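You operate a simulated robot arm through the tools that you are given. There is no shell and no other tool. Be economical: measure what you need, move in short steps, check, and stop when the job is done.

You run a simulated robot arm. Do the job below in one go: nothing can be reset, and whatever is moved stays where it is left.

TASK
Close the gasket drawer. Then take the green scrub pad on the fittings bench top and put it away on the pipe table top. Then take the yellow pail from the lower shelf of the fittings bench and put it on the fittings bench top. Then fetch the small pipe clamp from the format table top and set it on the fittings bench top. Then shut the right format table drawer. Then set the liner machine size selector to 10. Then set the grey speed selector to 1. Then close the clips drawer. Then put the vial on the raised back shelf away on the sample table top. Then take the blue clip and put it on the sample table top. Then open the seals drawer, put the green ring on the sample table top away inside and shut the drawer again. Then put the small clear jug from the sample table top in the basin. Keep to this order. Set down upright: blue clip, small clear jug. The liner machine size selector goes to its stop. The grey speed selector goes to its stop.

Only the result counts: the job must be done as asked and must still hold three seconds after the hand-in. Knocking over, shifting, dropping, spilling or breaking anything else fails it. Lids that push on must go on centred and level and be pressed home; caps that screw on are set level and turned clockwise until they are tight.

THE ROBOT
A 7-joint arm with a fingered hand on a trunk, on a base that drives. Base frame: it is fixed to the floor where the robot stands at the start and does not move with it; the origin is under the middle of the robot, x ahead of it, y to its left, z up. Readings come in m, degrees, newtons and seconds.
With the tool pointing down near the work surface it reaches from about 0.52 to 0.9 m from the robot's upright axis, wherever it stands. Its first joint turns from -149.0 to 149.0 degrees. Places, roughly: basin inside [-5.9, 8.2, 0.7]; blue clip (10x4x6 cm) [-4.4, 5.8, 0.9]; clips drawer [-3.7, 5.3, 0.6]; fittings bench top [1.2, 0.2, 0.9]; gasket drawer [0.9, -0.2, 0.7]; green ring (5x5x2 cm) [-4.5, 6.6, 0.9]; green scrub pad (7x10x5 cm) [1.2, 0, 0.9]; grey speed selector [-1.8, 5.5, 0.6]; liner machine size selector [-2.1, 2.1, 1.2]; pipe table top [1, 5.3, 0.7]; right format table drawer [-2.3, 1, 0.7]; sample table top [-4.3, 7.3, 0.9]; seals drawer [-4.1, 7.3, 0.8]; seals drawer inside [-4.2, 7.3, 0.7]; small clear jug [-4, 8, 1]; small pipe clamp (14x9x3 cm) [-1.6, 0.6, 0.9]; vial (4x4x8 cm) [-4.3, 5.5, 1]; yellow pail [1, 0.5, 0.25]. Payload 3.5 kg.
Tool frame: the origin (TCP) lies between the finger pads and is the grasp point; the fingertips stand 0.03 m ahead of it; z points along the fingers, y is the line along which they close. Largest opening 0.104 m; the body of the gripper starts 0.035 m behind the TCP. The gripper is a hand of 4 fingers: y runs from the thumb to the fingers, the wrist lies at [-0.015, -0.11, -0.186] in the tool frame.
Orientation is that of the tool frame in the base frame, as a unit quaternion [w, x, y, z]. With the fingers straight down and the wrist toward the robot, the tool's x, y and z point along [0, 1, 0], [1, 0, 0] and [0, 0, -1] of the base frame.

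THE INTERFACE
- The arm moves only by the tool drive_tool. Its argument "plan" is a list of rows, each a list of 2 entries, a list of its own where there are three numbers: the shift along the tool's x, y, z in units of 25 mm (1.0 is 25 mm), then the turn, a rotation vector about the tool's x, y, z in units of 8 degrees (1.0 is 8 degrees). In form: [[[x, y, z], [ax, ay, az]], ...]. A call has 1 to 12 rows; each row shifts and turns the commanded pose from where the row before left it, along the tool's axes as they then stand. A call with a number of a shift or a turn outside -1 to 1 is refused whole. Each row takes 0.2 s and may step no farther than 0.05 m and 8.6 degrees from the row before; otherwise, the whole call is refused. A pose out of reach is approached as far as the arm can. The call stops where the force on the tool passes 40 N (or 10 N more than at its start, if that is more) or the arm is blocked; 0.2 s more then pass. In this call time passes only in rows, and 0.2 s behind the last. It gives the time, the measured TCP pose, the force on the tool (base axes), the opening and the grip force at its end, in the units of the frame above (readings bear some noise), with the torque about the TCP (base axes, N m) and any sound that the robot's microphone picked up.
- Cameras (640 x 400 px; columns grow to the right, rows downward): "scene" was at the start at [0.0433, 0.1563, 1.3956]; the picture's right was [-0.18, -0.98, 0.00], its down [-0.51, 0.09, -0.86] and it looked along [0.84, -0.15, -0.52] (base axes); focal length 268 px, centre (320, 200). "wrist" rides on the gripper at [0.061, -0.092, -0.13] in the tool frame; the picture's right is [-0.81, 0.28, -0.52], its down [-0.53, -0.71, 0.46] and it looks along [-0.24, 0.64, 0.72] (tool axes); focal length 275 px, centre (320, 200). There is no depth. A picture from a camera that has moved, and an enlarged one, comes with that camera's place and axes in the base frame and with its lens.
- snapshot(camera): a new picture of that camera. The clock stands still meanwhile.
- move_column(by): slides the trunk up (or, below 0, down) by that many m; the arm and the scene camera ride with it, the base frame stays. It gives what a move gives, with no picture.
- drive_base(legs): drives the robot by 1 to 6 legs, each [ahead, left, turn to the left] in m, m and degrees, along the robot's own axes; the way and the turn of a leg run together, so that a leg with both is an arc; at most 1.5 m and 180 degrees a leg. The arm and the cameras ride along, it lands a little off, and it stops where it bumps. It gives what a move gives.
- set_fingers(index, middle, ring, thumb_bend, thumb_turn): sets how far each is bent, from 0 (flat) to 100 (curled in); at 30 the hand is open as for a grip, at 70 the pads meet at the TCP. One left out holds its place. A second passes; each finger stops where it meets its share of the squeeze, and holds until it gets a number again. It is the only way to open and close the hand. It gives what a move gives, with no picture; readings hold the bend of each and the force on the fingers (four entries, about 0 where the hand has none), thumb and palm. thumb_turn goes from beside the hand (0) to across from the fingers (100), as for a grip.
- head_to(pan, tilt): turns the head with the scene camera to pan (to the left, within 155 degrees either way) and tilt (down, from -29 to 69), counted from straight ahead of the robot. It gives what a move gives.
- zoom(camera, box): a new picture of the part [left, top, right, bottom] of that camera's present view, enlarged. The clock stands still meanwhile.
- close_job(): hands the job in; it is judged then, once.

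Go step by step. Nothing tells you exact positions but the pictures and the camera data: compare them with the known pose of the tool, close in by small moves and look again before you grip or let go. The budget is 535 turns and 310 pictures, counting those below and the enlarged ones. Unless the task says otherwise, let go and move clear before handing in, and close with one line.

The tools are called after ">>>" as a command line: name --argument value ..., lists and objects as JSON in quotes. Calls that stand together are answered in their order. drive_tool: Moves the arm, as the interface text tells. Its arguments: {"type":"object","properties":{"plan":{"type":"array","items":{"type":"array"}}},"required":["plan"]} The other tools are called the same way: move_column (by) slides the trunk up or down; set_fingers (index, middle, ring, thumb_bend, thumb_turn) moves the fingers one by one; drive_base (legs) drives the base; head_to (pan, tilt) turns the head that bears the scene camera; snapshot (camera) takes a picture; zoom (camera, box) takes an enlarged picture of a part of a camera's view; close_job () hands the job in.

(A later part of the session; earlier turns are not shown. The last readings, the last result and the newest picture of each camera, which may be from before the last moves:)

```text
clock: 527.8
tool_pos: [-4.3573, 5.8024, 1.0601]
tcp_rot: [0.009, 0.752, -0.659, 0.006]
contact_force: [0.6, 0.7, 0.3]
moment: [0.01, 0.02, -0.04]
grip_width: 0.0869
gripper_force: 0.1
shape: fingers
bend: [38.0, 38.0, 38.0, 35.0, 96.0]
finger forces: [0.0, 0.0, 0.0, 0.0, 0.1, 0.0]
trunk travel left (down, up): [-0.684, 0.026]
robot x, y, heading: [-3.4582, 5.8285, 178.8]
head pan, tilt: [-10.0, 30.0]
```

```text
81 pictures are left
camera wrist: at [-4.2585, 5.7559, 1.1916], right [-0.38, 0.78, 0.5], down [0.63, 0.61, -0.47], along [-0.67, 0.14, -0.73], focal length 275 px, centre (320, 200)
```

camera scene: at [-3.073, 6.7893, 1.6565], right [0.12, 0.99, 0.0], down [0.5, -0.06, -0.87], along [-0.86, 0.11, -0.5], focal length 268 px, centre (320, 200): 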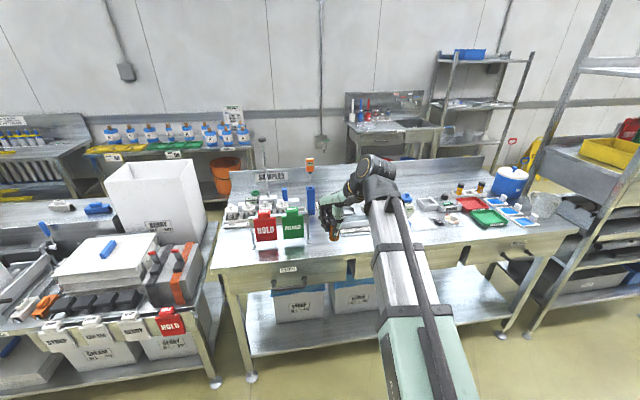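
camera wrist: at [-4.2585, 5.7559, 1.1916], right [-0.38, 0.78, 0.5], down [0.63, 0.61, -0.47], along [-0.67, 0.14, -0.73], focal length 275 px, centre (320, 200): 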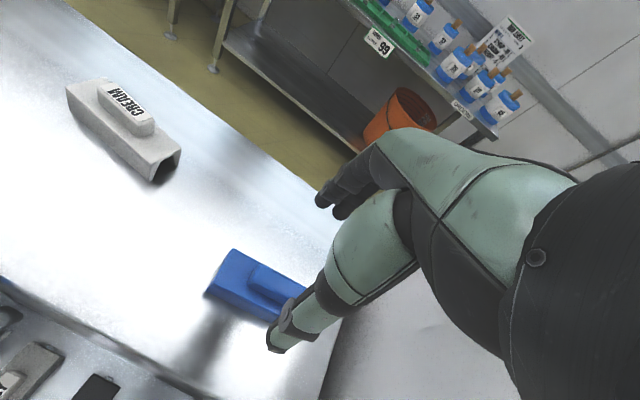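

>>> drive_tool --plan '[[[0, 0, 0.9], [0, 0, 0]], [[0, 0, 0.9], [0, 0, 0]], [[0, 0, 0.9], [0, 0, 0]], [[0, 0, 0.8], [0, 0, 0]]]'

>>> set_fingers --index 62 --middle 62 --ring 62 --thumb_bend 62

>>> snapshot --camera "wrist"

```text
clock: 528.8
tool_pos: [-4.3571, 5.8001, 0.9727]
tcp_rot: [0.009, 0.753, -0.659, 0.005]
contact_force: [0.5, 0.0, -0.2]
moment: [-0.01, 0.01, 0.0]
grip_width: 0.0866
gripper_force: 0.1
shape: fingers
bend: [38.0, 38.0, 38.0, 35.0, 96.0]
finger forces: [0.0, 0.0, 0.0, 0.0, 0.1, 0.1]
trunk travel left (down, up): [-0.684, 0.026]
robot x, y, heading: [-3.4587, 5.8274, 178.8]
head pan, tilt: [-10.0, 30.0]
```

```text
clock: 529.8
tool_pos: [-4.357, 5.8003, 0.9732]
tcp_rot: [0.009, 0.753, -0.658, 0.007]
contact_force: [-0.1, -0.9, 0.7]
moment: [0.0, -0.03, 0.01]
grip_width: 0.0326
gripper_force: 4.7
shape: fingers
bend: [59.0, 60.0, 61.0, 57.0, 99.0]
finger forces: [2.2, 1.5, 1.0, 0.0, 4.8, 0.0]
trunk travel left (down, up): [-0.684, 0.026]
robot x, y, heading: [-3.4649, 5.8263, 178.9]
head pan, tilt: [-10.0, 30.0]
```

```text
80 pictures are left
camera wrist: at [-4.2575, 5.753, 1.1044], right [-0.38, 0.78, 0.5], down [0.64, 0.61, -0.47], along [-0.67, 0.14, -0.73], focal length 275 px, centre (320, 200)
```

wrist: 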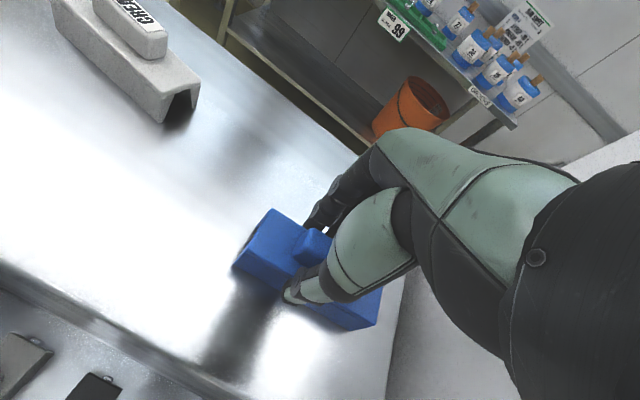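

All fingers have contact across the body. Tightening, then lifting.

>>> set_fingers --index 72 --middle 72 --ring 72 --thumb_bend 76

>>> drive_tool --plan '[[[0, 0, -0.4], [0, 0, 0]], [[0, 0, -0.8], [0, 0, 0]], [[0, 0, -1], [0, 0, 0]], [[0, 0, -1], [0, 0, 0]], [[0, 0, -1], [0, 0, 0]], [[0, 0, -1], [0, 0, 0]], [[0, 0, -1], [0, 0, 0]], [[0, 0, -1], [0, 0, 0]], [[0, 0, -1], [0, 0, 0]], [[0, 0, -1], [0, 0, 0]]]'

>>> snapshot --camera "wrist"

```text
clock: 530.8
tool_pos: [-4.3573, 5.7988, 0.974]
tcp_rot: [0.009, 0.752, -0.659, 0.007]
contact_force: [0.4, -1.2, 1.3]
moment: [-0.06, -0.03, -0.01]
grip_width: 0.0316
gripper_force: 16.8
shape: fingers
bend: [62.0, 66.0, 71.0, 56.0, 97.0]
finger forces: [8.3, 5.2, 3.0, 0.0, 16.3, 0.1]
trunk travel left (down, up): [-0.684, 0.026]
robot x, y, heading: [-3.4609, 5.826, 178.9]
head pan, tilt: [-10.0, 30.0]
```

```text
clock: 533.0
tool_pos: [-4.3587, 5.8059, 1.2046]
tcp_rot: [0.009, 0.753, -0.658, 0.006]
contact_force: [0.0, -0.4, -1.3]
moment: [-0.01, 0.01, -0.05]
grip_width: 0.0312
gripper_force: 16.2
shape: fingers
bend: [62.0, 66.0, 71.0, 56.0, 97.0]
finger forces: [7.7, 5.2, 3.4, 0.0, 16.4, 0.0]
trunk travel left (down, up): [-0.684, 0.026]
robot x, y, heading: [-3.4603, 5.828, 178.8]
head pan, tilt: [-10.0, 30.0]
```

```text
79 pictures are left
camera wrist: at [-4.259, 5.7579, 1.3362], right [-0.38, 0.78, 0.5], down [0.63, 0.61, -0.47], along [-0.67, 0.14, -0.73], focal length 275 px, centre (320, 200)
```

wrist: 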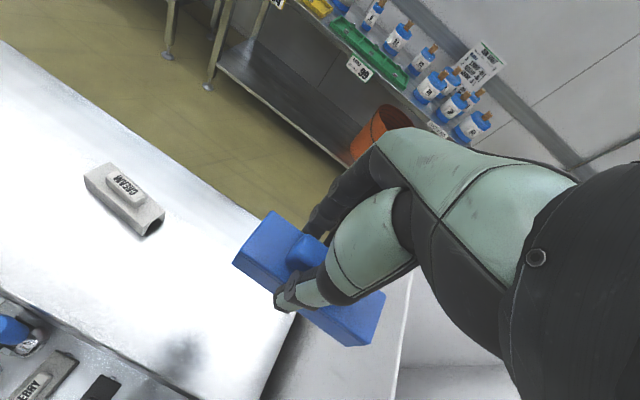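

>>> drive_tool --plan '[[[0, -1, 0], [0, 0, 0]], [[0, -1, 0], [0, 0, 0]], [[0, -1, 0], [0, 0, 0]], [[0, -1, 0], [0, 0, 0]], [[0, -1, 0], [0, 0, 0]], [[0, -1, 0], [0, 0, 0]], [[0, -1, 0], [0, 0, 0]], [[0, -1, 0], [0, 0, 0]]]'

>>> drive_base --legs '[[-0.45, 0, 0], [0, -1.45, 0]]'

>>> head_to --pan 10 --tilt 35

>>> snapshot --camera "scene"

```text
clock: 534.8
tool_pos: [-4.158, 5.8308, 1.2052]
tcp_rot: [0.009, 0.752, -0.659, 0.006]
contact_force: [-0.4, 0.0, -0.4]
moment: [0.02, 0.01, 0.02]
grip_width: 0.0315
gripper_force: 15.7
shape: fingers
bend: [62.0, 66.0, 71.0, 56.0, 97.0]
finger forces: [7.5, 5.4, 3.3, 0.1, 16.3, 0.0]
trunk travel left (down, up): [-0.684, 0.026]
robot x, y, heading: [-3.463, 5.8276, 178.8]
head pan, tilt: [-10.0, 30.0]
```

```text
clock: 544.2
tool_pos: [-3.7065, 7.2071, 1.2061]
tcp_rot: [0.009, 0.766, -0.643, 0.006]
contact_force: [-0.8, 0.2, 0.2]
moment: [-0.04, -0.03, -0.02]
grip_width: 0.0316
gripper_force: 15.9
shape: fingers
bend: [62.0, 66.0, 71.0, 56.0, 97.0]
finger forces: [7.6, 5.4, 3.3, 0.1, 16.3, 0.0]
trunk travel left (down, up): [-0.684, 0.026]
robot x, y, heading: [-3.0068, 7.2256, -179.2]
head pan, tilt: [-10.0, 30.0]
```

```text
clock: 545.0
tool_pos: [-3.7064, 7.2067, 1.2058]
tcp_rot: [0.008, 0.765, -0.644, 0.007]
contact_force: [-0.1, 0.0, -0.4]
moment: [-0.03, -0.05, 0.02]
grip_width: 0.0313
gripper_force: 16.0
shape: fingers
bend: [62.0, 66.0, 71.0, 56.0, 97.0]
finger forces: [7.6, 5.3, 3.3, 0.0, 16.3, 0.0]
trunk travel left (down, up): [-0.684, 0.026]
robot x, y, heading: [-3.0048, 7.2304, -179.0]
head pan, tilt: [10.0, 35.0]
```

```text
78 pictures are left
camera scene: at [-3.0494, 7.045, 1.6487], right [-0.19, 0.98, 0.0], down [0.56, 0.11, -0.82], along [-0.8, -0.15, -0.57], focal length 268 px, centre (320, 200)
```

scene: 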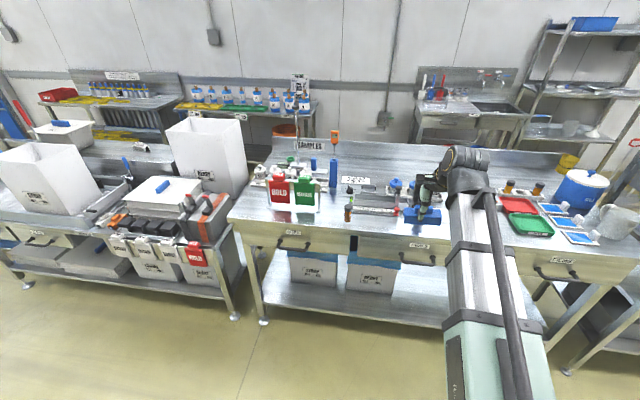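

>>> drive_base --legs '[[0.25, -0.05, 0]]'

>>> snapshot --camera "wrist"

>>> zoom --camera "scene" --box '[290, 170, 530, 350]'

```text
clock: 546.9
tool_pos: [-3.9618, 7.2449, 1.2054]
tcp_rot: [0.007, 0.768, -0.64, 0.007]
contact_force: [0.3, -0.9, -1.3]
moment: [-0.01, -0.03, 0.01]
grip_width: 0.0313
gripper_force: 15.9
shape: fingers
bend: [62.0, 66.0, 71.0, 56.0, 97.0]
finger forces: [7.5, 5.3, 3.3, 0.0, 16.3, 0.1]
trunk travel left (down, up): [-0.684, 0.026]
robot x, y, heading: [-3.2643, 7.2728, -178.7]
head pan, tilt: [10.0, 35.0]
```

```text
77 pictures are left
camera wrist: at [-3.8604, 7.2028, 1.3362], right [-0.42, 0.76, 0.5], down [0.61, 0.64, -0.47], along [-0.68, 0.11, -0.73], focal length 275 px, centre (320, 200)
```

wrist: 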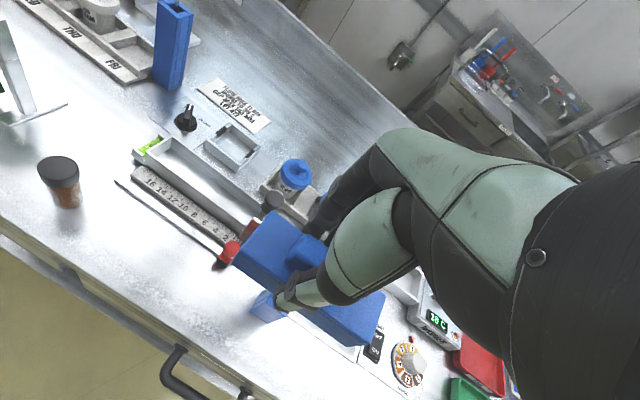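

```text
2.22 times, centred on (410, 260) of scene
camera zoom: at [-3.3034, 7.0895, 1.6487], right [-0.2, 0.98, 0.0], down [0.56, 0.11, -0.82], along [-0.8, -0.16, -0.57], focal length 596 px, centre (120, 67)
```

zoom: 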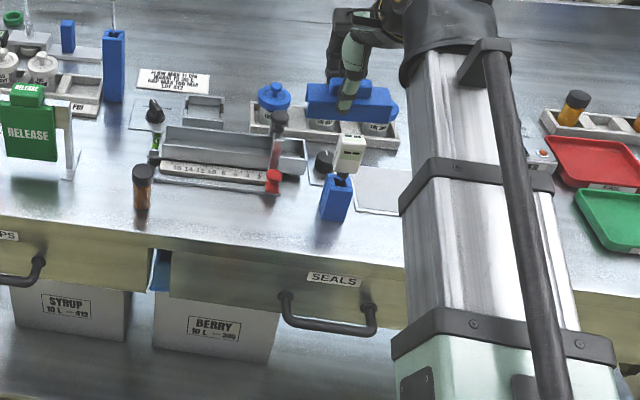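

The spot below has other items; the strip in front of the ruler (around y 7.11) is clear. Shifting there and lowering.

>>> drive_tool --plan '[[[0.9, 0.17, 0], [0, 0, 0]], [[0.9, 0.17, 0], [0, 0, 0]], [[0.9, 0.17, 0], [0, 0, 0]], [[0.9, 0.17, 0], [0, 0, 0]], [[0.9, 0.17, 0], [0, 0, 0]], [[0.9, 0.17, 0], [0, 0, 0]], [[0, 0, 1], [0, 0, 0]], [[0, 0, 1], [0, 0, 0]], [[0, 0, 1], [0, 0, 0]], [[0, 0, 1], [0, 0, 0]], [[0, 0, 1], [0, 0, 0]], [[0, 0, 1], [0, 0, 0]]]'

>>> drive_tool --plan '[[[0, 0, 1], [0, 0, 0]], [[0, 0, 0.8], [0, 0, 0]]]'

>>> snapshot --camera "wrist"

```text
clock: 549.5
tool_pos: [-3.9634, 7.1038, 1.0572]
tcp_rot: [0.009, 0.768, -0.64, 0.006]
contact_force: [0.0, 0.7, -0.2]
moment: [0.01, 0.01, 0.03]
grip_width: 0.0315
gripper_force: 16.0
shape: fingers
bend: [62.0, 66.0, 71.0, 56.0, 97.0]
finger forces: [7.7, 5.1, 3.3, 0.0, 16.1, 0.0]
trunk travel left (down, up): [-0.684, 0.026]
robot x, y, heading: [-3.2647, 7.2742, -178.5]
head pan, tilt: [10.0, 35.0]
```

```text
clock: 550.0
tool_pos: [-3.9602, 7.1055, 1.0144]
tcp_rot: [0.009, 0.768, -0.64, 0.007]
contact_force: [0.3, -0.5, 0.6]
moment: [0.0, 0.01, 0.0]
grip_width: 0.0314
gripper_force: 15.6
shape: fingers
bend: [62.0, 66.0, 71.0, 56.0, 97.0]
finger forces: [7.7, 5.2, 3.3, 0.0, 16.1, 0.0]
trunk travel left (down, up): [-0.684, 0.026]
robot x, y, heading: [-3.2632, 7.2758, -178.5]
head pan, tilt: [10.0, 35.0]
```

```text
75 pictures are left
camera wrist: at [-3.8591, 7.0626, 1.1462], right [-0.42, 0.76, 0.5], down [0.6, 0.64, -0.47], along [-0.68, 0.11, -0.73], focal length 275 px, centre (320, 200)
```

wrist: 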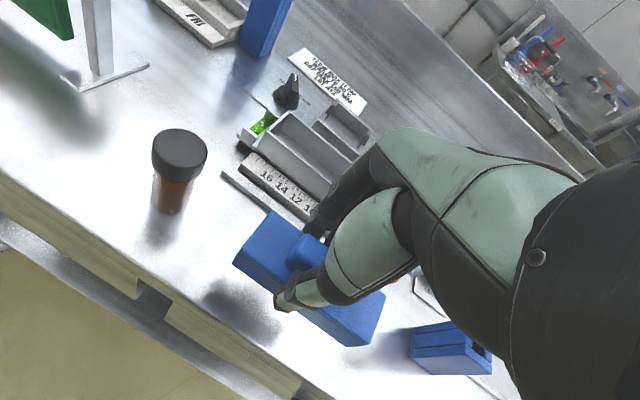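

>>> drive_tool --plan '[[[0, -0.5, 0.6], [0, 0, 0]], [[0, 0, 0.7], [0, 0, 0]], [[0, 0, 0.7], [0, 0, 0]], [[0, 0, 0.4], [0, 0, 0]]]'

>>> drive_tool --plan '[[[0, 0, 0.25], [0, 0, 0]], [[0, 0, 0.2], [0, 0, 0]]]'

>>> snapshot --camera "wrist"

```text
clock: 551.0
tool_pos: [-3.9498, 7.1059, 0.9544]
tcp_rot: [0.008, 0.768, -0.64, 0.007]
contact_force: [0.3, -0.2, 0.4]
moment: [-0.04, -0.06, 0.0]
grip_width: 0.031
gripper_force: 15.7
shape: fingers
bend: [62.0, 66.0, 71.0, 56.0, 97.0]
finger forces: [8.2, 5.1, 3.0, 0.0, 16.1, 0.0]
trunk travel left (down, up): [-0.684, 0.026]
robot x, y, heading: [-3.2649, 7.2756, -178.4]
head pan, tilt: [10.0, 35.0]
```

```text
clock: 551.6
tool_pos: [-3.9501, 7.1056, 0.9452]
tcp_rot: [0.011, 0.769, -0.64, 0.005]
contact_force: [-8.8, 2.3, 30.3]
moment: [0.15, 0.03, 0.09]
grip_width: 0.031
gripper_force: 20.1
shape: fingers
bend: [71.0, 66.0, 72.0, 56.0, 97.0]
finger forces: [10.3, 8.8, 5.7, 0.1, 16.8, 0.0]
trunk travel left (down, up): [-0.684, 0.026]
robot x, y, heading: [-3.2657, 7.2719, -178.6]
head pan, tilt: [10.0, 35.0]
```

```text
74 pictures are left
camera wrist: at [-3.8473, 7.0626, 1.0753], right [-0.41, 0.76, 0.5], down [0.6, 0.64, -0.47], along [-0.68, 0.11, -0.72], focal length 275 px, centre (320, 200)
```

wrist: 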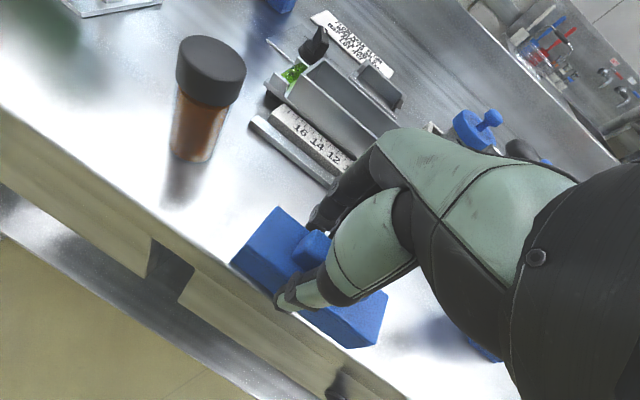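

>>> drive_tool --plan '[[[0, 0, -0.14], [0, 0, 0]]]'

>>> set_fingers --index 52 --middle 52 --ring 52 --thumb_bend 45

>>> drive_tool --plan '[[[0, 0, -0.4], [0, 0, 0]], [[0, 0, -0.8], [0, 0, 0]], [[0, 0, -1], [0, 0, 0]], [[0, 0, -1], [0, 0, 0]], [[0, 0, -1], [0, 0, 0]], [[0, 0, -1], [0, 0, 0]], [[0, 0, -1], [0, 0, 0]], [[0, 0, -1], [0, 0, 0]], [[0, 0, -1], [0, 0, 0]], [[0, 0, -1], [0, 0, 0]], [[0, 0, -1], [0, 0, 0]]]'

>>> snapshot --camera "wrist"

```text
clock: 552.0
tool_pos: [-3.9476, 7.1044, 0.9448]
tcp_rot: [0.01, 0.768, -0.64, 0.006]
contact_force: [-6.5, 3.0, 17.7]
moment: [0.11, 0.01, 0.04]
grip_width: 0.0314
gripper_force: 19.0
shape: fingers
bend: [71.0, 66.0, 72.0, 56.0, 97.0]
finger forces: [9.8, 7.4, 4.5, 0.0, 16.0, 0.0]
trunk travel left (down, up): [-0.684, 0.026]
robot x, y, heading: [-3.2658, 7.2756, -178.7]
head pan, tilt: [10.0, 35.0]
```

```text
clock: 553.0
tool_pos: [-3.9484, 7.1034, 0.9445]
tcp_rot: [0.008, 0.768, -0.64, 0.007]
contact_force: [0.0, 0.2, 0.4]
moment: [0.02, -0.01, -0.02]
grip_width: 0.0553
gripper_force: 0.0
shape: fingers
bend: [52.0, 52.0, 52.0, 45.0, 97.0]
finger forces: [0.0, 0.0, 0.0, 0.1, 0.0, 0.0]
trunk travel left (down, up): [-0.684, 0.026]
robot x, y, heading: [-3.2641, 7.2748, -178.6]
head pan, tilt: [10.0, 35.0]
```

```text
clock: 555.5
tool_pos: [-3.9508, 7.1094, 1.2016]
tcp_rot: [0.008, 0.769, -0.639, 0.007]
contact_force: [0.3, -0.2, 0.1]
moment: [0.03, -0.01, 0.0]
grip_width: 0.0557
gripper_force: 0.1
shape: fingers
bend: [52.0, 52.0, 52.0, 45.0, 97.0]
finger forces: [0.0, 0.0, 0.0, 0.0, 0.1, 0.0]
trunk travel left (down, up): [-0.684, 0.026]
robot x, y, heading: [-3.2659, 7.2731, -178.7]
head pan, tilt: [10.0, 35.0]
```

```text
73 pictures are left
camera wrist: at [-3.8497, 7.0671, 1.3331], right [-0.42, 0.76, 0.5], down [0.6, 0.64, -0.47], along [-0.68, 0.11, -0.73], focal length 275 px, centre (320, 200)
```

wrist: 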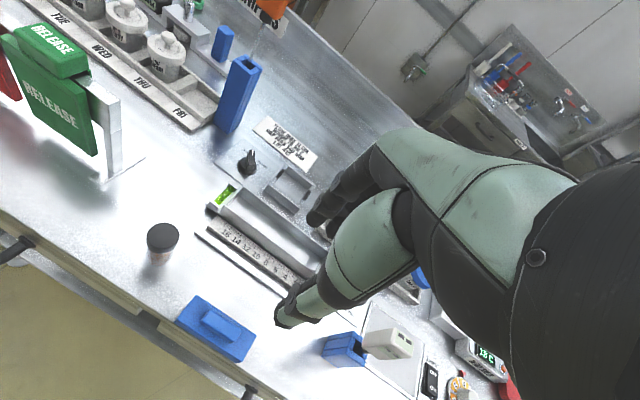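

The clip stands upright. Now the seals drawer. I'll back off, line up with its handle (near y 7.30), and take a careful look.

>>> drive_base --legs '[[-0.36, -0.18, 0]]'

>>> set_fingers --index 20 --middle 20 --ring 20 --thumb_bend 20

>>> head_to --pan 10 --tilt 40

>>> snapshot --camera "wrist"

>>> zoom --camera "scene" --box '[280, 110, 480, 260]'

```text
clock: 558.0
tool_pos: [-3.5947, 7.3002, 1.202]
tcp_rot: [0.008, 0.769, -0.639, 0.006]
contact_force: [0.4, 0.1, -0.3]
moment: [-0.01, 0.0, -0.02]
grip_width: 0.0557
gripper_force: 0.1
shape: fingers
bend: [52.0, 52.0, 52.0, 45.0, 97.0]
finger forces: [0.0, 0.1, 0.0, 0.0, 0.0, 0.1]
trunk travel left (down, up): [-0.684, 0.026]
robot x, y, heading: [-2.91, 7.4676, -178.4]
head pan, tilt: [10.0, 35.0]
```

```text
clock: 559.0
tool_pos: [-3.5956, 7.2984, 1.2005]
tcp_rot: [0.009, 0.768, -0.64, 0.006]
contact_force: [0.1, 0.4, 1.1]
moment: [0.02, -0.04, -0.01]
grip_width: 0.1257
gripper_force: 0.0
shape: fingers
bend: [20.0, 20.0, 20.0, 20.0, 95.0]
finger forces: [0.0, 0.1, 0.1, 0.0, 0.0, 0.0]
trunk travel left (down, up): [-0.684, 0.026]
robot x, y, heading: [-2.9108, 7.4659, -178.5]
head pan, tilt: [10.0, 35.0]
```

```text
clock: 559.6
tool_pos: [-3.5942, 7.2983, 1.202]
tcp_rot: [0.009, 0.769, -0.639, 0.007]
contact_force: [-0.4, -0.3, 0.1]
moment: [-0.04, 0.01, -0.02]
grip_width: 0.1254
gripper_force: 0.0
shape: fingers
bend: [20.0, 20.0, 20.0, 20.0, 95.0]
finger forces: [0.0, 0.1, 0.0, 0.1, 0.0, 0.1]
trunk travel left (down, up): [-0.684, 0.026]
robot x, y, heading: [-2.9091, 7.4671, -178.3]
head pan, tilt: [10.0, 40.0]
```

```text
72 pictures are left
camera wrist: at [-3.4937, 7.2574, 1.3328], right [-0.42, 0.76, 0.5], down [0.6, 0.64, -0.47], along [-0.68, 0.11, -0.73], focal length 275 px, centre (320, 200)
```

wrist: 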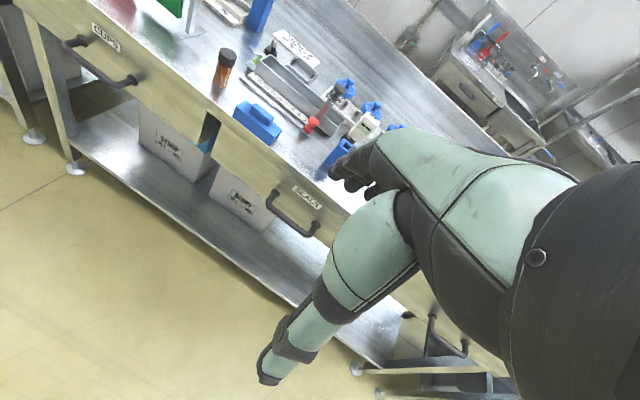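

```text
2.67 times, centred on (380, 185) of scene
camera zoom: at [-2.9434, 7.2813, 1.6412], right [-0.2, 0.98, 0.0], down [0.63, 0.13, -0.77], along [-0.75, -0.15, -0.64], focal length 715 px, centre (160, 240)
```

zoom: 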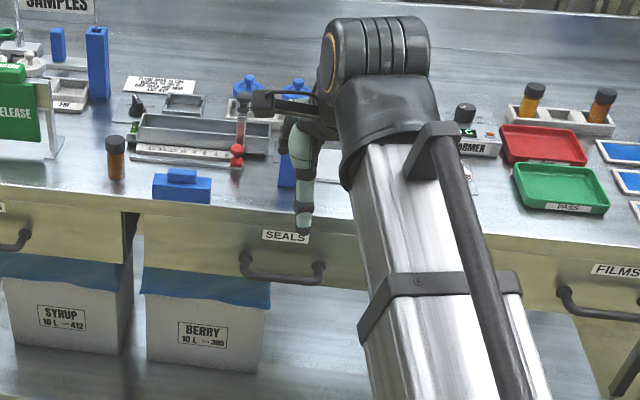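

Handle bar triangulated at (-3.895, 7.31, 0.784), table edge about x -3.91. I'll hook three fingers behind the bar from above: lower in front, slide in under the table edge, then down.

>>> move_column --by -0.365

>>> drive_tool --plan '[[[0, 0, 0], [0, 0, 0.65]], [[0, 0, 0], [0, 0, 0.65]], [[-0.1, 0.9, 0], [0, 0, 0]], [[-0.1, 0.9, 0], [0, 0, 0]], [[-0.1, 0.9, 0], [0, 0, 0]], [[-0.1, 0.9, 0], [0, 0, 0]], [[-0.1, 0.9, 0], [0, 0, 0]], [[0, 0.9, 0], [0, 0, 0]], [[0, 0.9, 0], [0, 0, 0]], [[0, 0.9, 0], [0, 0, 0]], [[0, 0.9, 0], [0, 0, 0]]]'

>>> snapshot --camera "wrist"

>>> snapshot --camera "scene"

```text
clock: 563.2
tool_pos: [-3.595, 7.2992, 0.8368]
tcp_rot: [0.009, 0.768, -0.64, 0.006]
contact_force: [-0.4, 0.3, -0.7]
moment: [0.02, 0.0, -0.01]
grip_width: 0.1258
gripper_force: 0.0
shape: fingers
bend: [20.0, 20.0, 20.0, 20.0, 95.0]
finger forces: [0.0, 0.1, 0.0, 0.0, 0.0, 0.0]
trunk travel left (down, up): [-0.319, 0.391]
robot x, y, heading: [-2.9095, 7.4662, -178.5]
head pan, tilt: [10.0, 40.0]
```

```text
clock: 565.6
tool_pos: [-3.7987, 7.3101, 0.8345]
tcp_rot: [0.008, 0.707, -0.707, 0.007]
contact_force: [-0.7, 0.5, -0.4]
moment: [0.02, 0.01, 0.0]
grip_width: 0.1257
gripper_force: 0.0
shape: fingers
bend: [20.0, 20.0, 20.0, 20.0, 95.0]
finger forces: [0.0, 0.1, 0.0, 0.0, 0.0, 0.0]
trunk travel left (down, up): [-0.319, 0.391]
robot x, y, heading: [-2.9114, 7.4653, -178.6]
head pan, tilt: [10.0, 40.0]
```

```text
70 pictures are left
camera wrist: at [-3.7069, 7.2516, 0.9672], right [-0.28, 0.82, 0.5], down [0.71, 0.52, -0.47], along [-0.65, 0.23, -0.73], focal length 275 px, centre (320, 200)
```

wrist: 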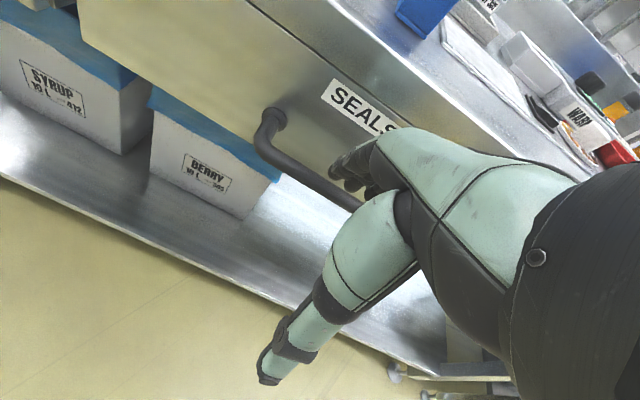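

```text
69 pictures are left
camera scene: at [-2.9433, 7.2813, 1.2762], right [-0.2, 0.98, 0.0], down [0.63, 0.13, -0.77], along [-0.75, -0.15, -0.64], focal length 268 px, centre (320, 200)
```

scene: 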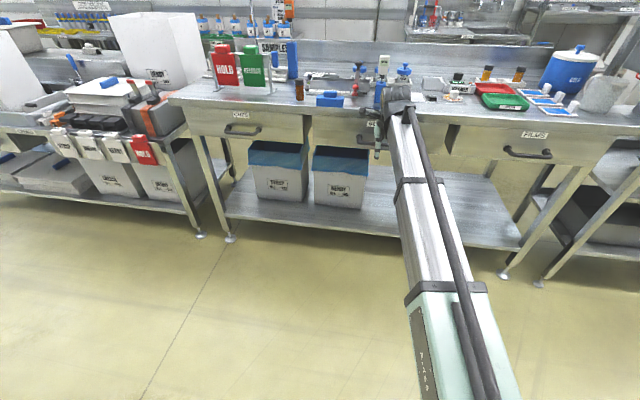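

>>> drive_tool --plan '[[[0, 0.6, 0], [0, 0, 0]], [[0, 0.6, 0], [0, 0, 0]], [[0, 0.6, 0], [0, 0, 0]]]'

>>> snapshot --camera "wrist"

```text
clock: 566.4
tool_pos: [-3.8422, 7.3118, 0.8339]
tcp_rot: [0.007, 0.708, -0.706, 0.007]
contact_force: [-0.3, -0.8, 0.6]
moment: [0.01, -0.03, 0.0]
grip_width: 0.1256
gripper_force: 0.1
shape: fingers
bend: [20.0, 20.0, 20.0, 20.0, 95.0]
finger forces: [0.0, 0.1, 0.0, 0.0, 0.0, 0.0]
trunk travel left (down, up): [-0.319, 0.391]
robot x, y, heading: [-2.9135, 7.4644, -178.4]
head pan, tilt: [10.0, 40.0]
```

```text
68 pictures are left
camera wrist: at [-3.7492, 7.2522, 0.9658], right [-0.28, 0.82, 0.5], down [0.71, 0.52, -0.47], along [-0.65, 0.23, -0.73], focal length 275 px, centre (320, 200)
```

wrist: 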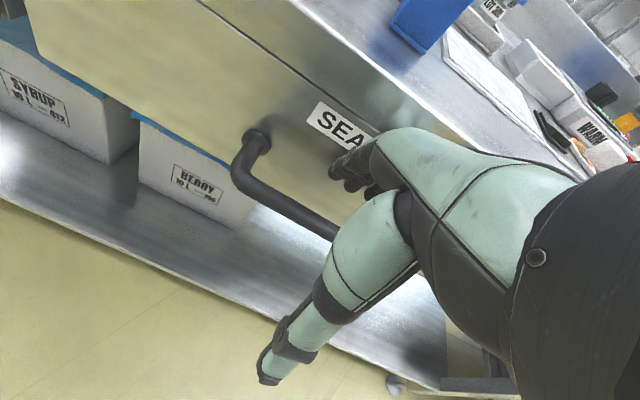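

>>> drive_tool --plan '[[[0, 0, 0.6], [0, 0, 0]], [[0, 0, 0.6], [0, 0, 0]], [[0, 0, 0.6], [0, 0, 0]], [[0, 0, 0.3], [0, 0, 0]]]'

>>> snapshot --camera "wrist"

```text
clock: 567.4
tool_pos: [-3.8434, 7.3099, 0.781]
tcp_rot: [0.008, 0.708, -0.706, 0.008]
contact_force: [-0.5, 0.1, -1.2]
moment: [-0.01, -0.01, 0.01]
grip_width: 0.1257
gripper_force: 0.2
shape: fingers
bend: [20.0, 20.0, 20.0, 20.0, 95.0]
finger forces: [0.1, 0.1, 0.0, 0.1, 0.1, 0.0]
trunk travel left (down, up): [-0.319, 0.391]
robot x, y, heading: [-2.9077, 7.4626, -178.5]
head pan, tilt: [10.0, 40.0]
```

```text
67 pictures are left
camera wrist: at [-3.7501, 7.2505, 0.9137], right [-0.28, 0.82, 0.5], down [0.71, 0.52, -0.47], along [-0.65, 0.23, -0.73], focal length 275 px, centre (320, 200)
```

wrist: 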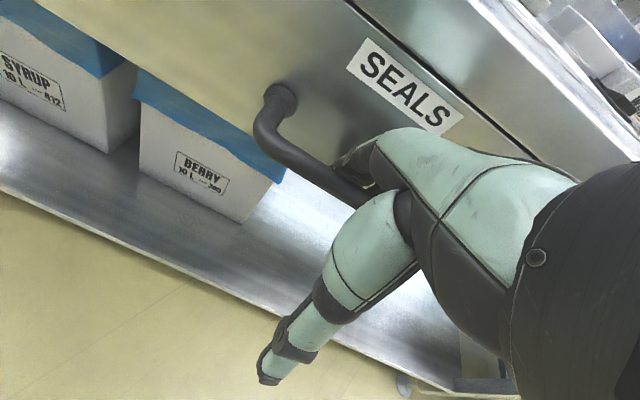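

The fingertips are behind the bar. I'll lower a touch more, curl slightly to hook, and pull back with the base.

>>> drive_tool --plan '[[[0, 0, 0.4], [0, 0, 0]]]'

>>> set_fingers --index 35 --middle 35 --ring 35

>>> drive_base --legs '[[-0.06, 0, 0]]'

>>> snapshot --camera "wrist"

```text
clock: 567.8
tool_pos: [-3.8429, 7.3098, 0.7748]
tcp_rot: [0.009, 0.708, -0.706, 0.007]
contact_force: [-0.9, 0.8, 1.6]
moment: [-0.01, 0.05, -0.02]
grip_width: 0.1262
gripper_force: 0.4
shape: fingers
bend: [20.0, 20.0, 20.0, 20.0, 95.0]
finger forces: [1.2, 0.0, 0.0, 0.0, 0.0, 0.1]
trunk travel left (down, up): [-0.319, 0.391]
robot x, y, heading: [-2.9109, 7.4682, -178.2]
head pan, tilt: [10.0, 40.0]
```

```text
clock: 568.8
tool_pos: [-3.8415, 7.3101, 0.7759]
tcp_rot: [0.009, 0.708, -0.707, 0.007]
contact_force: [-4.1, -1.8, 9.4]
moment: [-0.07, 0.29, -0.02]
grip_width: 0.1091
gripper_force: 4.1
shape: fingers
bend: [31.0, 35.0, 35.0, 20.0, 95.0]
finger forces: [8.7, 0.0, 0.0, 0.0, 0.0, 0.0]
trunk travel left (down, up): [-0.319, 0.391]
robot x, y, heading: [-2.9075, 7.4646, -178.4]
head pan, tilt: [10.0, 40.0]
```

```text
clock: 569.7
tool_pos: [-3.8272, 7.2789, 0.7728]
tcp_rot: [0.006, 0.718, -0.696, 0.009]
contact_force: [-0.6, 0.2, -0.5]
moment: [0.02, 0.03, 0.03]
grip_width: 0.1056
gripper_force: 0.4
shape: fingers
bend: [35.0, 35.0, 35.0, 20.0, 95.0]
finger forces: [0.0, 0.2, 0.1, 0.0, 0.1, 0.0]
trunk travel left (down, up): [-0.319, 0.391]
robot x, y, heading: [-2.9, 7.4554, -177.0]
head pan, tilt: [10.0, 40.0]
stopped in leg 1: the robot was blocked; the commanded pose is now the measured one
```

```text
66 pictures are left
camera wrist: at [-3.7337, 7.221, 0.9043], right [-0.3, 0.81, 0.5], down [0.7, 0.54, -0.46], along [-0.65, 0.21, -0.73], focal length 275 px, centre (320, 200)
```

wrist: 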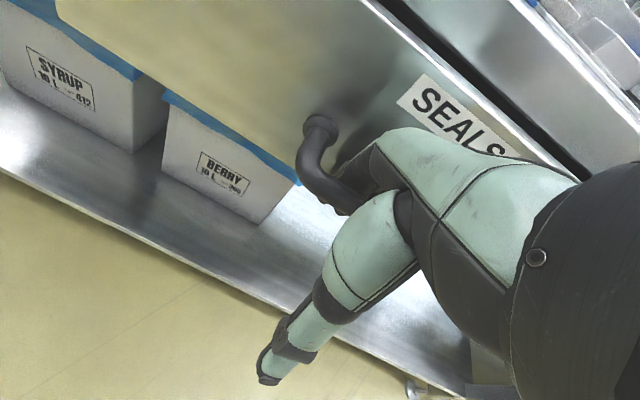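

The base is blocked behind (the yellow floor guard), but the drawer has started opening. I'll pull with the arm instead.

>>> drive_tool --plan '[[[-0.2, -0.4, 0], [0, 0, 0]], [[-0.2, -0.4, 0], [0, 0, 0]], [[0, -0.5, 0], [0, 0, 0]], [[0, -0.5, 0], [0, 0, 0]], [[0, -0.5, 0], [0, 0, 0]], [[0, -0.5, 0], [0, 0, 0]], [[0, -0.5, 0], [0, 0, 0]], [[0, -0.5, 0], [0, 0, 0]], [[0, -0.5, 0], [0, 0, 0]], [[0, -0.5, 0], [0, 0, 0]]]'

>>> snapshot --camera "wrist"

```text
clock: 571.9
tool_pos: [-3.7067, 7.2909, 0.7733]
tcp_rot: [0.007, 0.717, -0.697, 0.009]
contact_force: [2.3, -0.2, -0.2]
moment: [0.01, 0.07, 0.01]
grip_width: 0.1055
gripper_force: 0.6
shape: fingers
bend: [35.0, 35.0, 35.0, 20.0, 95.0]
finger forces: [0.1, 1.4, 0.0, 0.0, 0.0, 0.0]
trunk travel left (down, up): [-0.319, 0.391]
robot x, y, heading: [-2.8981, 7.4595, -177.0]
head pan, tilt: [10.0, 40.0]
```

```text
65 pictures are left
camera wrist: at [-3.6139, 7.2346, 0.9047], right [-0.3, 0.81, 0.5], down [0.7, 0.54, -0.46], along [-0.65, 0.21, -0.73], focal length 275 px, centre (320, 200)
```

wrist: 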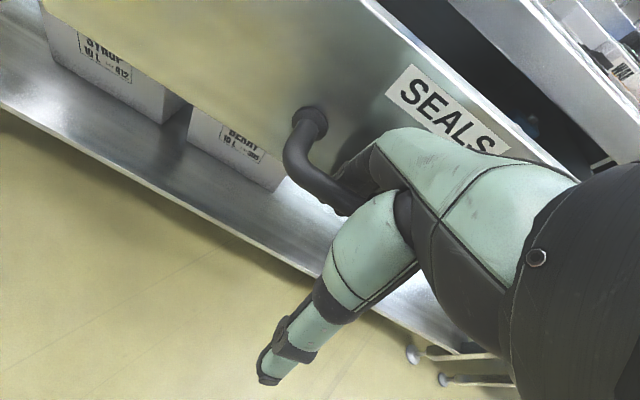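

The drawer opens. Pulling another 6 cm.

>>> drive_tool --plan '[[[0, -0.5, 0], [0, 0, 0]], [[0, -0.5, 0], [0, 0, 0]], [[0, -0.5, 0], [0, 0, 0]], [[0, -0.5, 0], [0, 0, 0]], [[0, -0.5, 0], [0, 0, 0]]]'

>>> drive_tool --plan '[[[0, 0.4, 0], [0, 0, 0]], [[0, 0, -0.5], [0, 0, 0]], [[0, 0, -0.8], [0, 0, 0]], [[0, 0, -1], [0, 0, 0]], [[0, 0, -1], [0, 0, 0]]]'

>>> move_column --by 0.38

>>> head_to --pan 25 --tilt 35

>>> snapshot --camera "scene"

```text
clock: 573.1
tool_pos: [-3.6441, 7.2923, 0.7731]
tcp_rot: [0.006, 0.717, -0.697, 0.009]
contact_force: [1.0, -0.8, 0.5]
moment: [0.04, 0.05, -0.04]
grip_width: 0.1056
gripper_force: 0.3
shape: fingers
bend: [35.0, 35.0, 35.0, 20.0, 95.0]
finger forces: [0.0, 0.6, 0.0, 0.1, 0.0, 0.0]
trunk travel left (down, up): [-0.319, 0.391]
robot x, y, heading: [-2.8987, 7.4584, -177.1]
head pan, tilt: [10.0, 40.0]
```

```text
clock: 574.3
tool_pos: [-3.6552, 7.2938, 0.8547]
tcp_rot: [0.005, 0.718, -0.696, 0.009]
contact_force: [0.1, -0.2, 0.6]
moment: [0.02, -0.01, 0.0]
grip_width: 0.1054
gripper_force: 0.0
shape: fingers
bend: [35.0, 35.0, 35.0, 20.0, 95.0]
finger forces: [0.1, 0.1, 0.0, 0.1, 0.0, 0.1]
trunk travel left (down, up): [-0.319, 0.391]
robot x, y, heading: [-2.9007, 7.4568, -176.7]
head pan, tilt: [10.0, 40.0]
```

```text
clock: 577.9
tool_pos: [-3.6551, 7.2921, 1.2345]
tcp_rot: [0.006, 0.718, -0.696, 0.008]
contact_force: [-0.2, 0.3, 0.3]
moment: [-0.02, 0.0, -0.01]
grip_width: 0.1055
gripper_force: 0.0
shape: fingers
bend: [35.0, 35.0, 35.0, 20.0, 95.0]
finger forces: [0.0, 0.0, 0.1, 0.0, 0.1, 0.1]
trunk travel left (down, up): [-0.699, 0.011]
robot x, y, heading: [-2.8969, 7.4588, -176.7]
head pan, tilt: [10.0, 40.0]
```

```text
clock: 578.7
tool_pos: [-3.6549, 7.2929, 1.2342]
tcp_rot: [0.007, 0.718, -0.696, 0.009]
contact_force: [-0.2, 0.1, 0.3]
moment: [-0.03, 0.01, 0.01]
grip_width: 0.1056
gripper_force: 0.0
shape: fingers
bend: [35.0, 35.0, 35.0, 20.0, 95.0]
finger forces: [0.0, 0.0, 0.0, 0.0, 0.0, 0.0]
trunk travel left (down, up): [-0.699, 0.011]
robot x, y, heading: [-2.9008, 7.4584, -176.5]
head pan, tilt: [25.0, 35.0]
```

```text
64 pictures are left
camera scene: at [-2.9233, 7.2513, 1.6637], right [-0.47, 0.88, 0.0], down [0.51, 0.27, -0.82], along [-0.72, -0.39, -0.57], focal length 268 px, centre (320, 200)
```

scene: 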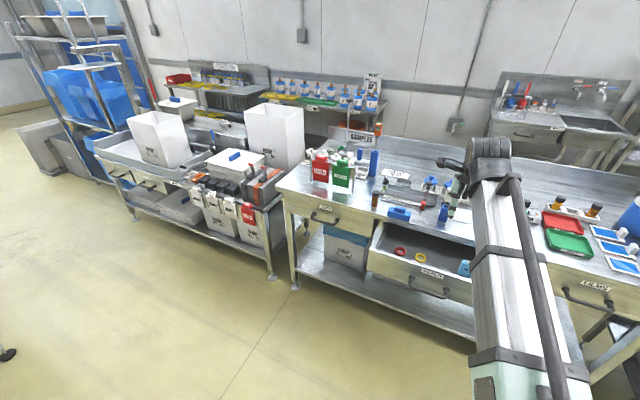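

The drawer is open, with rings inside. Now the green ring at the table's left back.

>>> zoom --camera "scene" --box '[280, 130, 420, 230]'

```text
4.00 times, centred on (350, 180) of scene
camera zoom: at [-2.9233, 7.2513, 1.6637], right [-0.47, 0.88, 0.0], down [0.51, 0.27, -0.82], along [-0.72, -0.39, -0.57], focal length 1073 px, centre (200, 280)
```

zoom: 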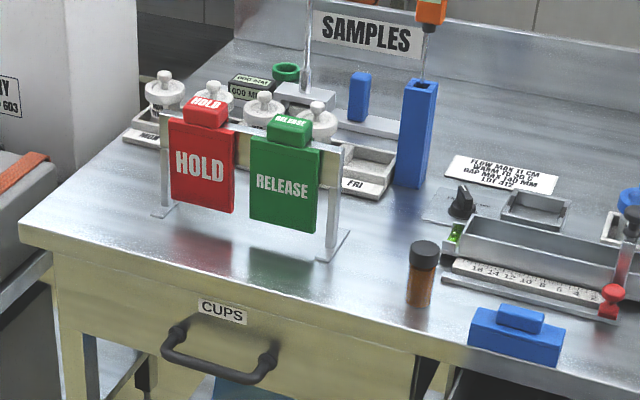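

The green ring is near (-4.49, 6.574), behind the pots with a thin rod close on its right. I'll move around the open drawer and look from above.

>>> drive_base --legs '[[0.05, 0, 0], [0, 0.86, 0], [0, 0, -3.5], [0.5, 0, 0]]'

>>> snapshot --camera "wrist"

```text
clock: 586.8
tool_pos: [-4.1663, 6.4779, 1.2329]
tcp_rot: [-0.007, -0.698, 0.716, -0.009]
contact_force: [0.0, 0.7, -0.7]
moment: [-0.01, 0.02, -0.01]
grip_width: 0.1054
gripper_force: 0.1
shape: fingers
bend: [35.0, 35.0, 35.0, 20.0, 95.0]
finger forces: [0.0, 0.0, 0.0, 0.0, 0.0, 0.1]
trunk travel left (down, up): [-0.699, 0.011]
robot x, y, heading: [-3.4011, 6.6006, -180.3]
head pan, tilt: [25.0, 35.0]
```

```text
62 pictures are left
camera wrist: at [-4.076, 6.4158, 1.3655], right [-0.26, 0.83, 0.5], down [0.73, 0.51, -0.46], along [-0.64, 0.24, -0.73], focal length 275 px, centre (320, 200)
```

wrist: 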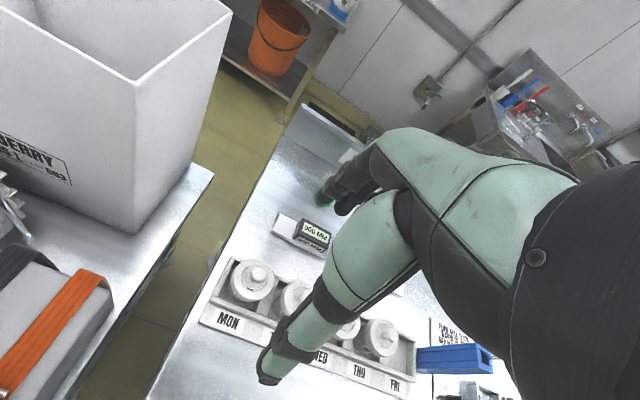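

>>> drive_base --legs '[[0.16, -0.03, 0]]'

>>> head_to --pan 5 --tilt 35

>>> snapshot --camera "wrist"

>>> zoom --camera "scene" --box '[270, 100, 430, 220]'

```text
clock: 588.2
tool_pos: [-4.3262, 6.5057, 1.233]
tcp_rot: [-0.006, -0.699, 0.715, -0.009]
contact_force: [0.4, 0.6, 0.5]
moment: [-0.01, 0.0, 0.03]
grip_width: 0.1056
gripper_force: 0.1
shape: fingers
bend: [35.0, 35.0, 35.0, 20.0, 95.0]
finger forces: [0.1, 0.0, 0.0, 0.0, 0.0, 0.1]
trunk travel left (down, up): [-0.699, 0.011]
robot x, y, heading: [-3.5617, 6.6261, -179.7]
head pan, tilt: [25.0, 35.0]
```

```text
clock: 589.0
tool_pos: [-4.3254, 6.5052, 1.2339]
tcp_rot: [-0.007, -0.699, 0.715, -0.008]
contact_force: [0.1, -0.9, 0.5]
moment: [0.04, 0.03, 0.0]
grip_width: 0.1054
gripper_force: 0.1
shape: fingers
bend: [35.0, 35.0, 35.0, 20.0, 95.0]
finger forces: [0.0, 0.0, 0.0, 0.0, 0.0, 0.0]
trunk travel left (down, up): [-0.699, 0.011]
robot x, y, heading: [-3.5619, 6.6302, -179.9]
head pan, tilt: [5.0, 35.0]
```

```text
61 pictures are left
camera wrist: at [-4.2352, 6.4433, 1.3658], right [-0.26, 0.83, 0.5], down [0.73, 0.51, -0.46], along [-0.64, 0.24, -0.73], focal length 275 px, centre (320, 200)
```

wrist: 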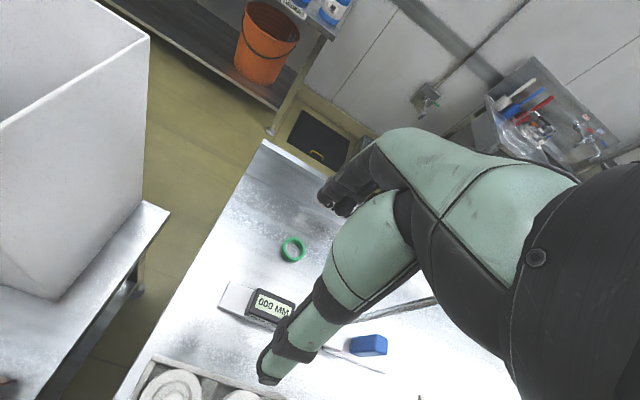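

```text
3.33 times, centred on (350, 160) of scene
camera zoom: at [-3.6044, 6.4542, 1.6637], right [-0.09, 1.0, 0.0], down [0.57, 0.05, -0.82], along [-0.82, -0.07, -0.57], focal length 894 px, centre (220, 333)
```

zoom: 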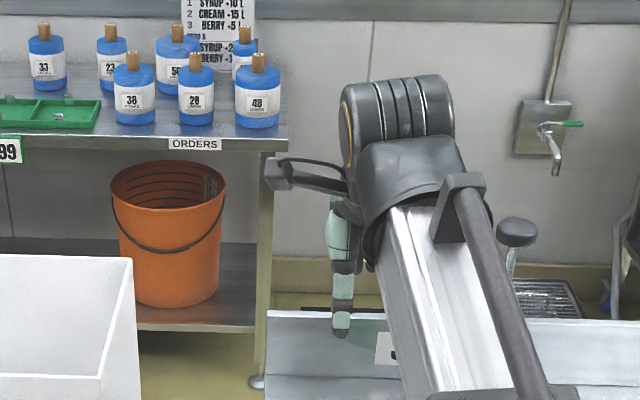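

Ring confirmed at (-4.49, 6.576); the rod is well clear at y 6.70. Moving over it.

>>> drive_base --legs '[[0.022, 0, 0]]'

>>> drive_tool --plan '[[[-0.48, 0.94, 0], [0, 0, 0]], [[-0.48, 0.94, 0], [0, 0, 0]], [[-0.48, 0.94, 0], [0, 0, 0]], [[-0.48, 0.94, 0], [0, 0, 0]], [[-0.48, 0.94, 0], [0, 0, 0]], [[-0.48, 0.94, 0], [0, 0, 0]], [[0, 0, 1], [0, 0, 0]], [[0, 0, 1], [0, 0, 0]], [[0, 0, 1], [0, 0, 0]], [[0, 0, 1], [0, 0, 0]], [[0, 0, 1], [0, 0, 0]], [[0, 0, 1], [0, 0, 0]]]'

>>> snapshot --camera "wrist"

```text
clock: 589.8
tool_pos: [-4.3493, 6.5044, 1.2331]
tcp_rot: [-0.006, -0.699, 0.715, -0.009]
contact_force: [0.0, -1.1, -0.1]
moment: [-0.01, 0.0, -0.01]
grip_width: 0.1055
gripper_force: 0.2
shape: fingers
bend: [35.0, 35.0, 35.0, 20.0, 95.0]
finger forces: [0.0, 0.0, 0.0, 0.0, 0.0, 0.0]
trunk travel left (down, up): [-0.699, 0.011]
robot x, y, heading: [-3.5845, 6.6328, -180.0]
head pan, tilt: [5.0, 35.0]
```

```text
clock: 592.4
tool_pos: [-4.4864, 6.5774, 1.0824]
tcp_rot: [-0.006, -0.699, 0.715, -0.009]
contact_force: [-0.2, 0.1, 0.6]
moment: [0.01, -0.01, 0.01]
grip_width: 0.1052
gripper_force: 0.1
shape: fingers
bend: [35.0, 35.0, 35.0, 20.0, 95.0]
finger forces: [0.1, 0.0, 0.1, 0.0, 0.0, 0.0]
trunk travel left (down, up): [-0.699, 0.011]
robot x, y, heading: [-3.5855, 6.6314, -180.0]
head pan, tilt: [5.0, 35.0]
```

```text
59 pictures are left
camera wrist: at [-4.3963, 6.5155, 1.2133], right [-0.26, 0.83, 0.5], down [0.73, 0.51, -0.46], along [-0.64, 0.24, -0.73], focal length 275 px, centre (320, 200)
```

wrist: 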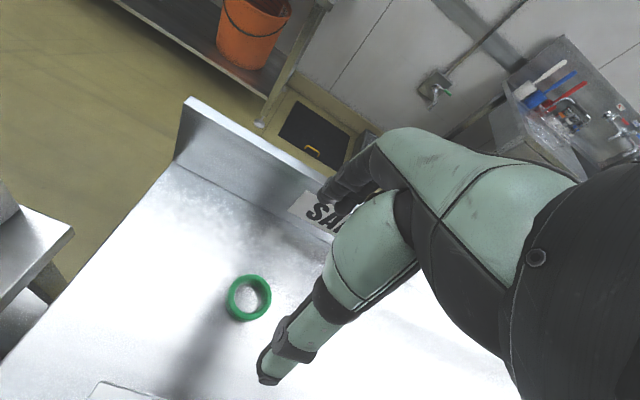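

>>> set_fingers --index 42 --middle 42 --ring 42 --thumb_bend 40

>>> drive_tool --plan '[[[0, 0, 1], [0, 0, 0]], [[0, 0, 1], [0, 0, 0]], [[0, 0, 1], [0, 0, 0]], [[0, 0, 1], [0, 0, 0]], [[0, 0, 1], [0, 0, 0]], [[0, 0, 0.5], [0, 0, 0]]]'

>>> snapshot --camera "wrist"

```text
clock: 593.4
tool_pos: [-4.4864, 6.5781, 1.0811]
tcp_rot: [-0.006, -0.7, 0.714, -0.008]
contact_force: [-0.8, 0.2, 0.1]
moment: [0.04, 0.02, 0.02]
grip_width: 0.0761
gripper_force: 0.1
shape: fingers
bend: [42.0, 42.0, 42.0, 40.0, 97.0]
finger forces: [0.0, 0.1, 0.0, 0.0, 0.0, 0.1]
trunk travel left (down, up): [-0.699, 0.011]
robot x, y, heading: [-3.5849, 6.6306, -179.8]
head pan, tilt: [5.0, 35.0]
```

```text
clock: 594.8
tool_pos: [-4.4883, 6.5733, 0.9461]
tcp_rot: [-0.005, -0.699, 0.715, -0.009]
contact_force: [-0.2, 0.5, -0.2]
moment: [0.03, -0.01, 0.0]
grip_width: 0.076
gripper_force: 0.0
shape: fingers
bend: [42.0, 42.0, 42.0, 40.0, 97.0]
finger forces: [0.0, 0.0, 0.0, 0.1, 0.0, 0.0]
trunk travel left (down, up): [-0.699, 0.011]
robot x, y, heading: [-3.5868, 6.6322, -180.0]
head pan, tilt: [5.0, 35.0]
```

```text
58 pictures are left
camera wrist: at [-4.3974, 6.5135, 1.077], right [-0.26, 0.83, 0.5], down [0.73, 0.51, -0.46], along [-0.64, 0.24, -0.73], focal length 275 px, centre (320, 200)
```

wrist: 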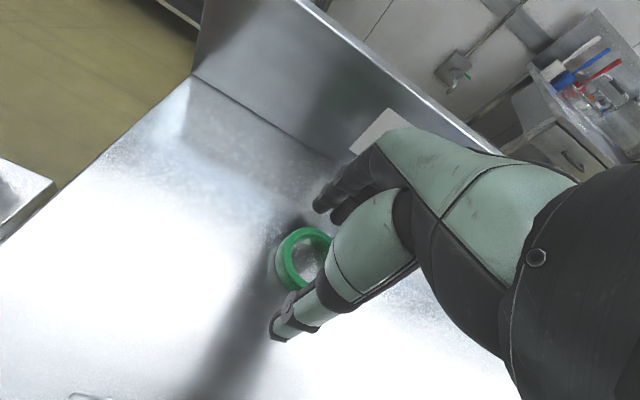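

>>> drive_tool --plan '[[[0, 0, 0.3], [0, 0, 0]], [[0, 0, 0.15], [0, 0, 0]]]'

>>> set_fingers --index 58 --middle 58 --ring 58 --thumb_bend 58

>>> snapshot --camera "wrist"

```text
clock: 595.4
tool_pos: [-4.4858, 6.5764, 0.9345]
tcp_rot: [-0.007, -0.699, 0.715, -0.008]
contact_force: [-0.3, 0.0, 1.7]
moment: [-0.01, 0.05, 0.0]
grip_width: 0.0758
gripper_force: 0.8
shape: fingers
bend: [42.0, 42.0, 42.0, 40.0, 97.0]
finger forces: [0.0, 0.7, 0.1, 0.0, 0.0, 0.1]
trunk travel left (down, up): [-0.699, 0.011]
robot x, y, heading: [-3.5874, 6.6269, -179.8]
head pan, tilt: [5.0, 35.0]
```

```text
clock: 596.4
tool_pos: [-4.4875, 6.575, 0.935]
tcp_rot: [-0.008, -0.7, 0.714, -0.008]
contact_force: [-0.2, -0.2, 3.2]
moment: [0.03, 0.11, 0.03]
grip_width: 0.0392
gripper_force: 3.8
shape: fingers
bend: [56.0, 56.0, 57.0, 54.0, 98.0]
finger forces: [1.0, 5.0, 0.1, 0.0, 1.8, 0.1]
trunk travel left (down, up): [-0.699, 0.011]
robot x, y, heading: [-3.5818, 6.629, -179.8]
head pan, tilt: [5.0, 35.0]
```

```text
57 pictures are left
camera wrist: at [-4.3961, 6.5131, 1.0665], right [-0.26, 0.83, 0.5], down [0.73, 0.51, -0.46], along [-0.64, 0.24, -0.73], focal length 275 px, centre (320, 200)
```

wrist: 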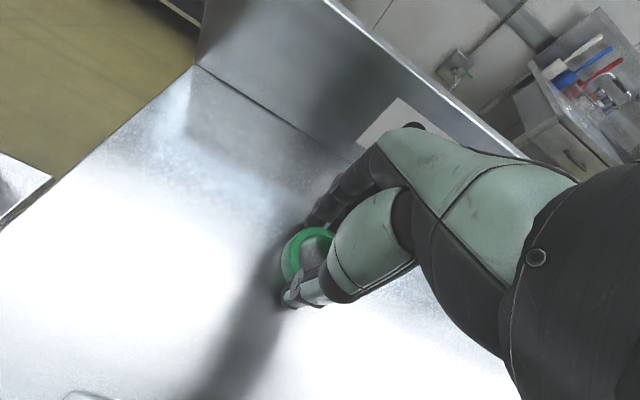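

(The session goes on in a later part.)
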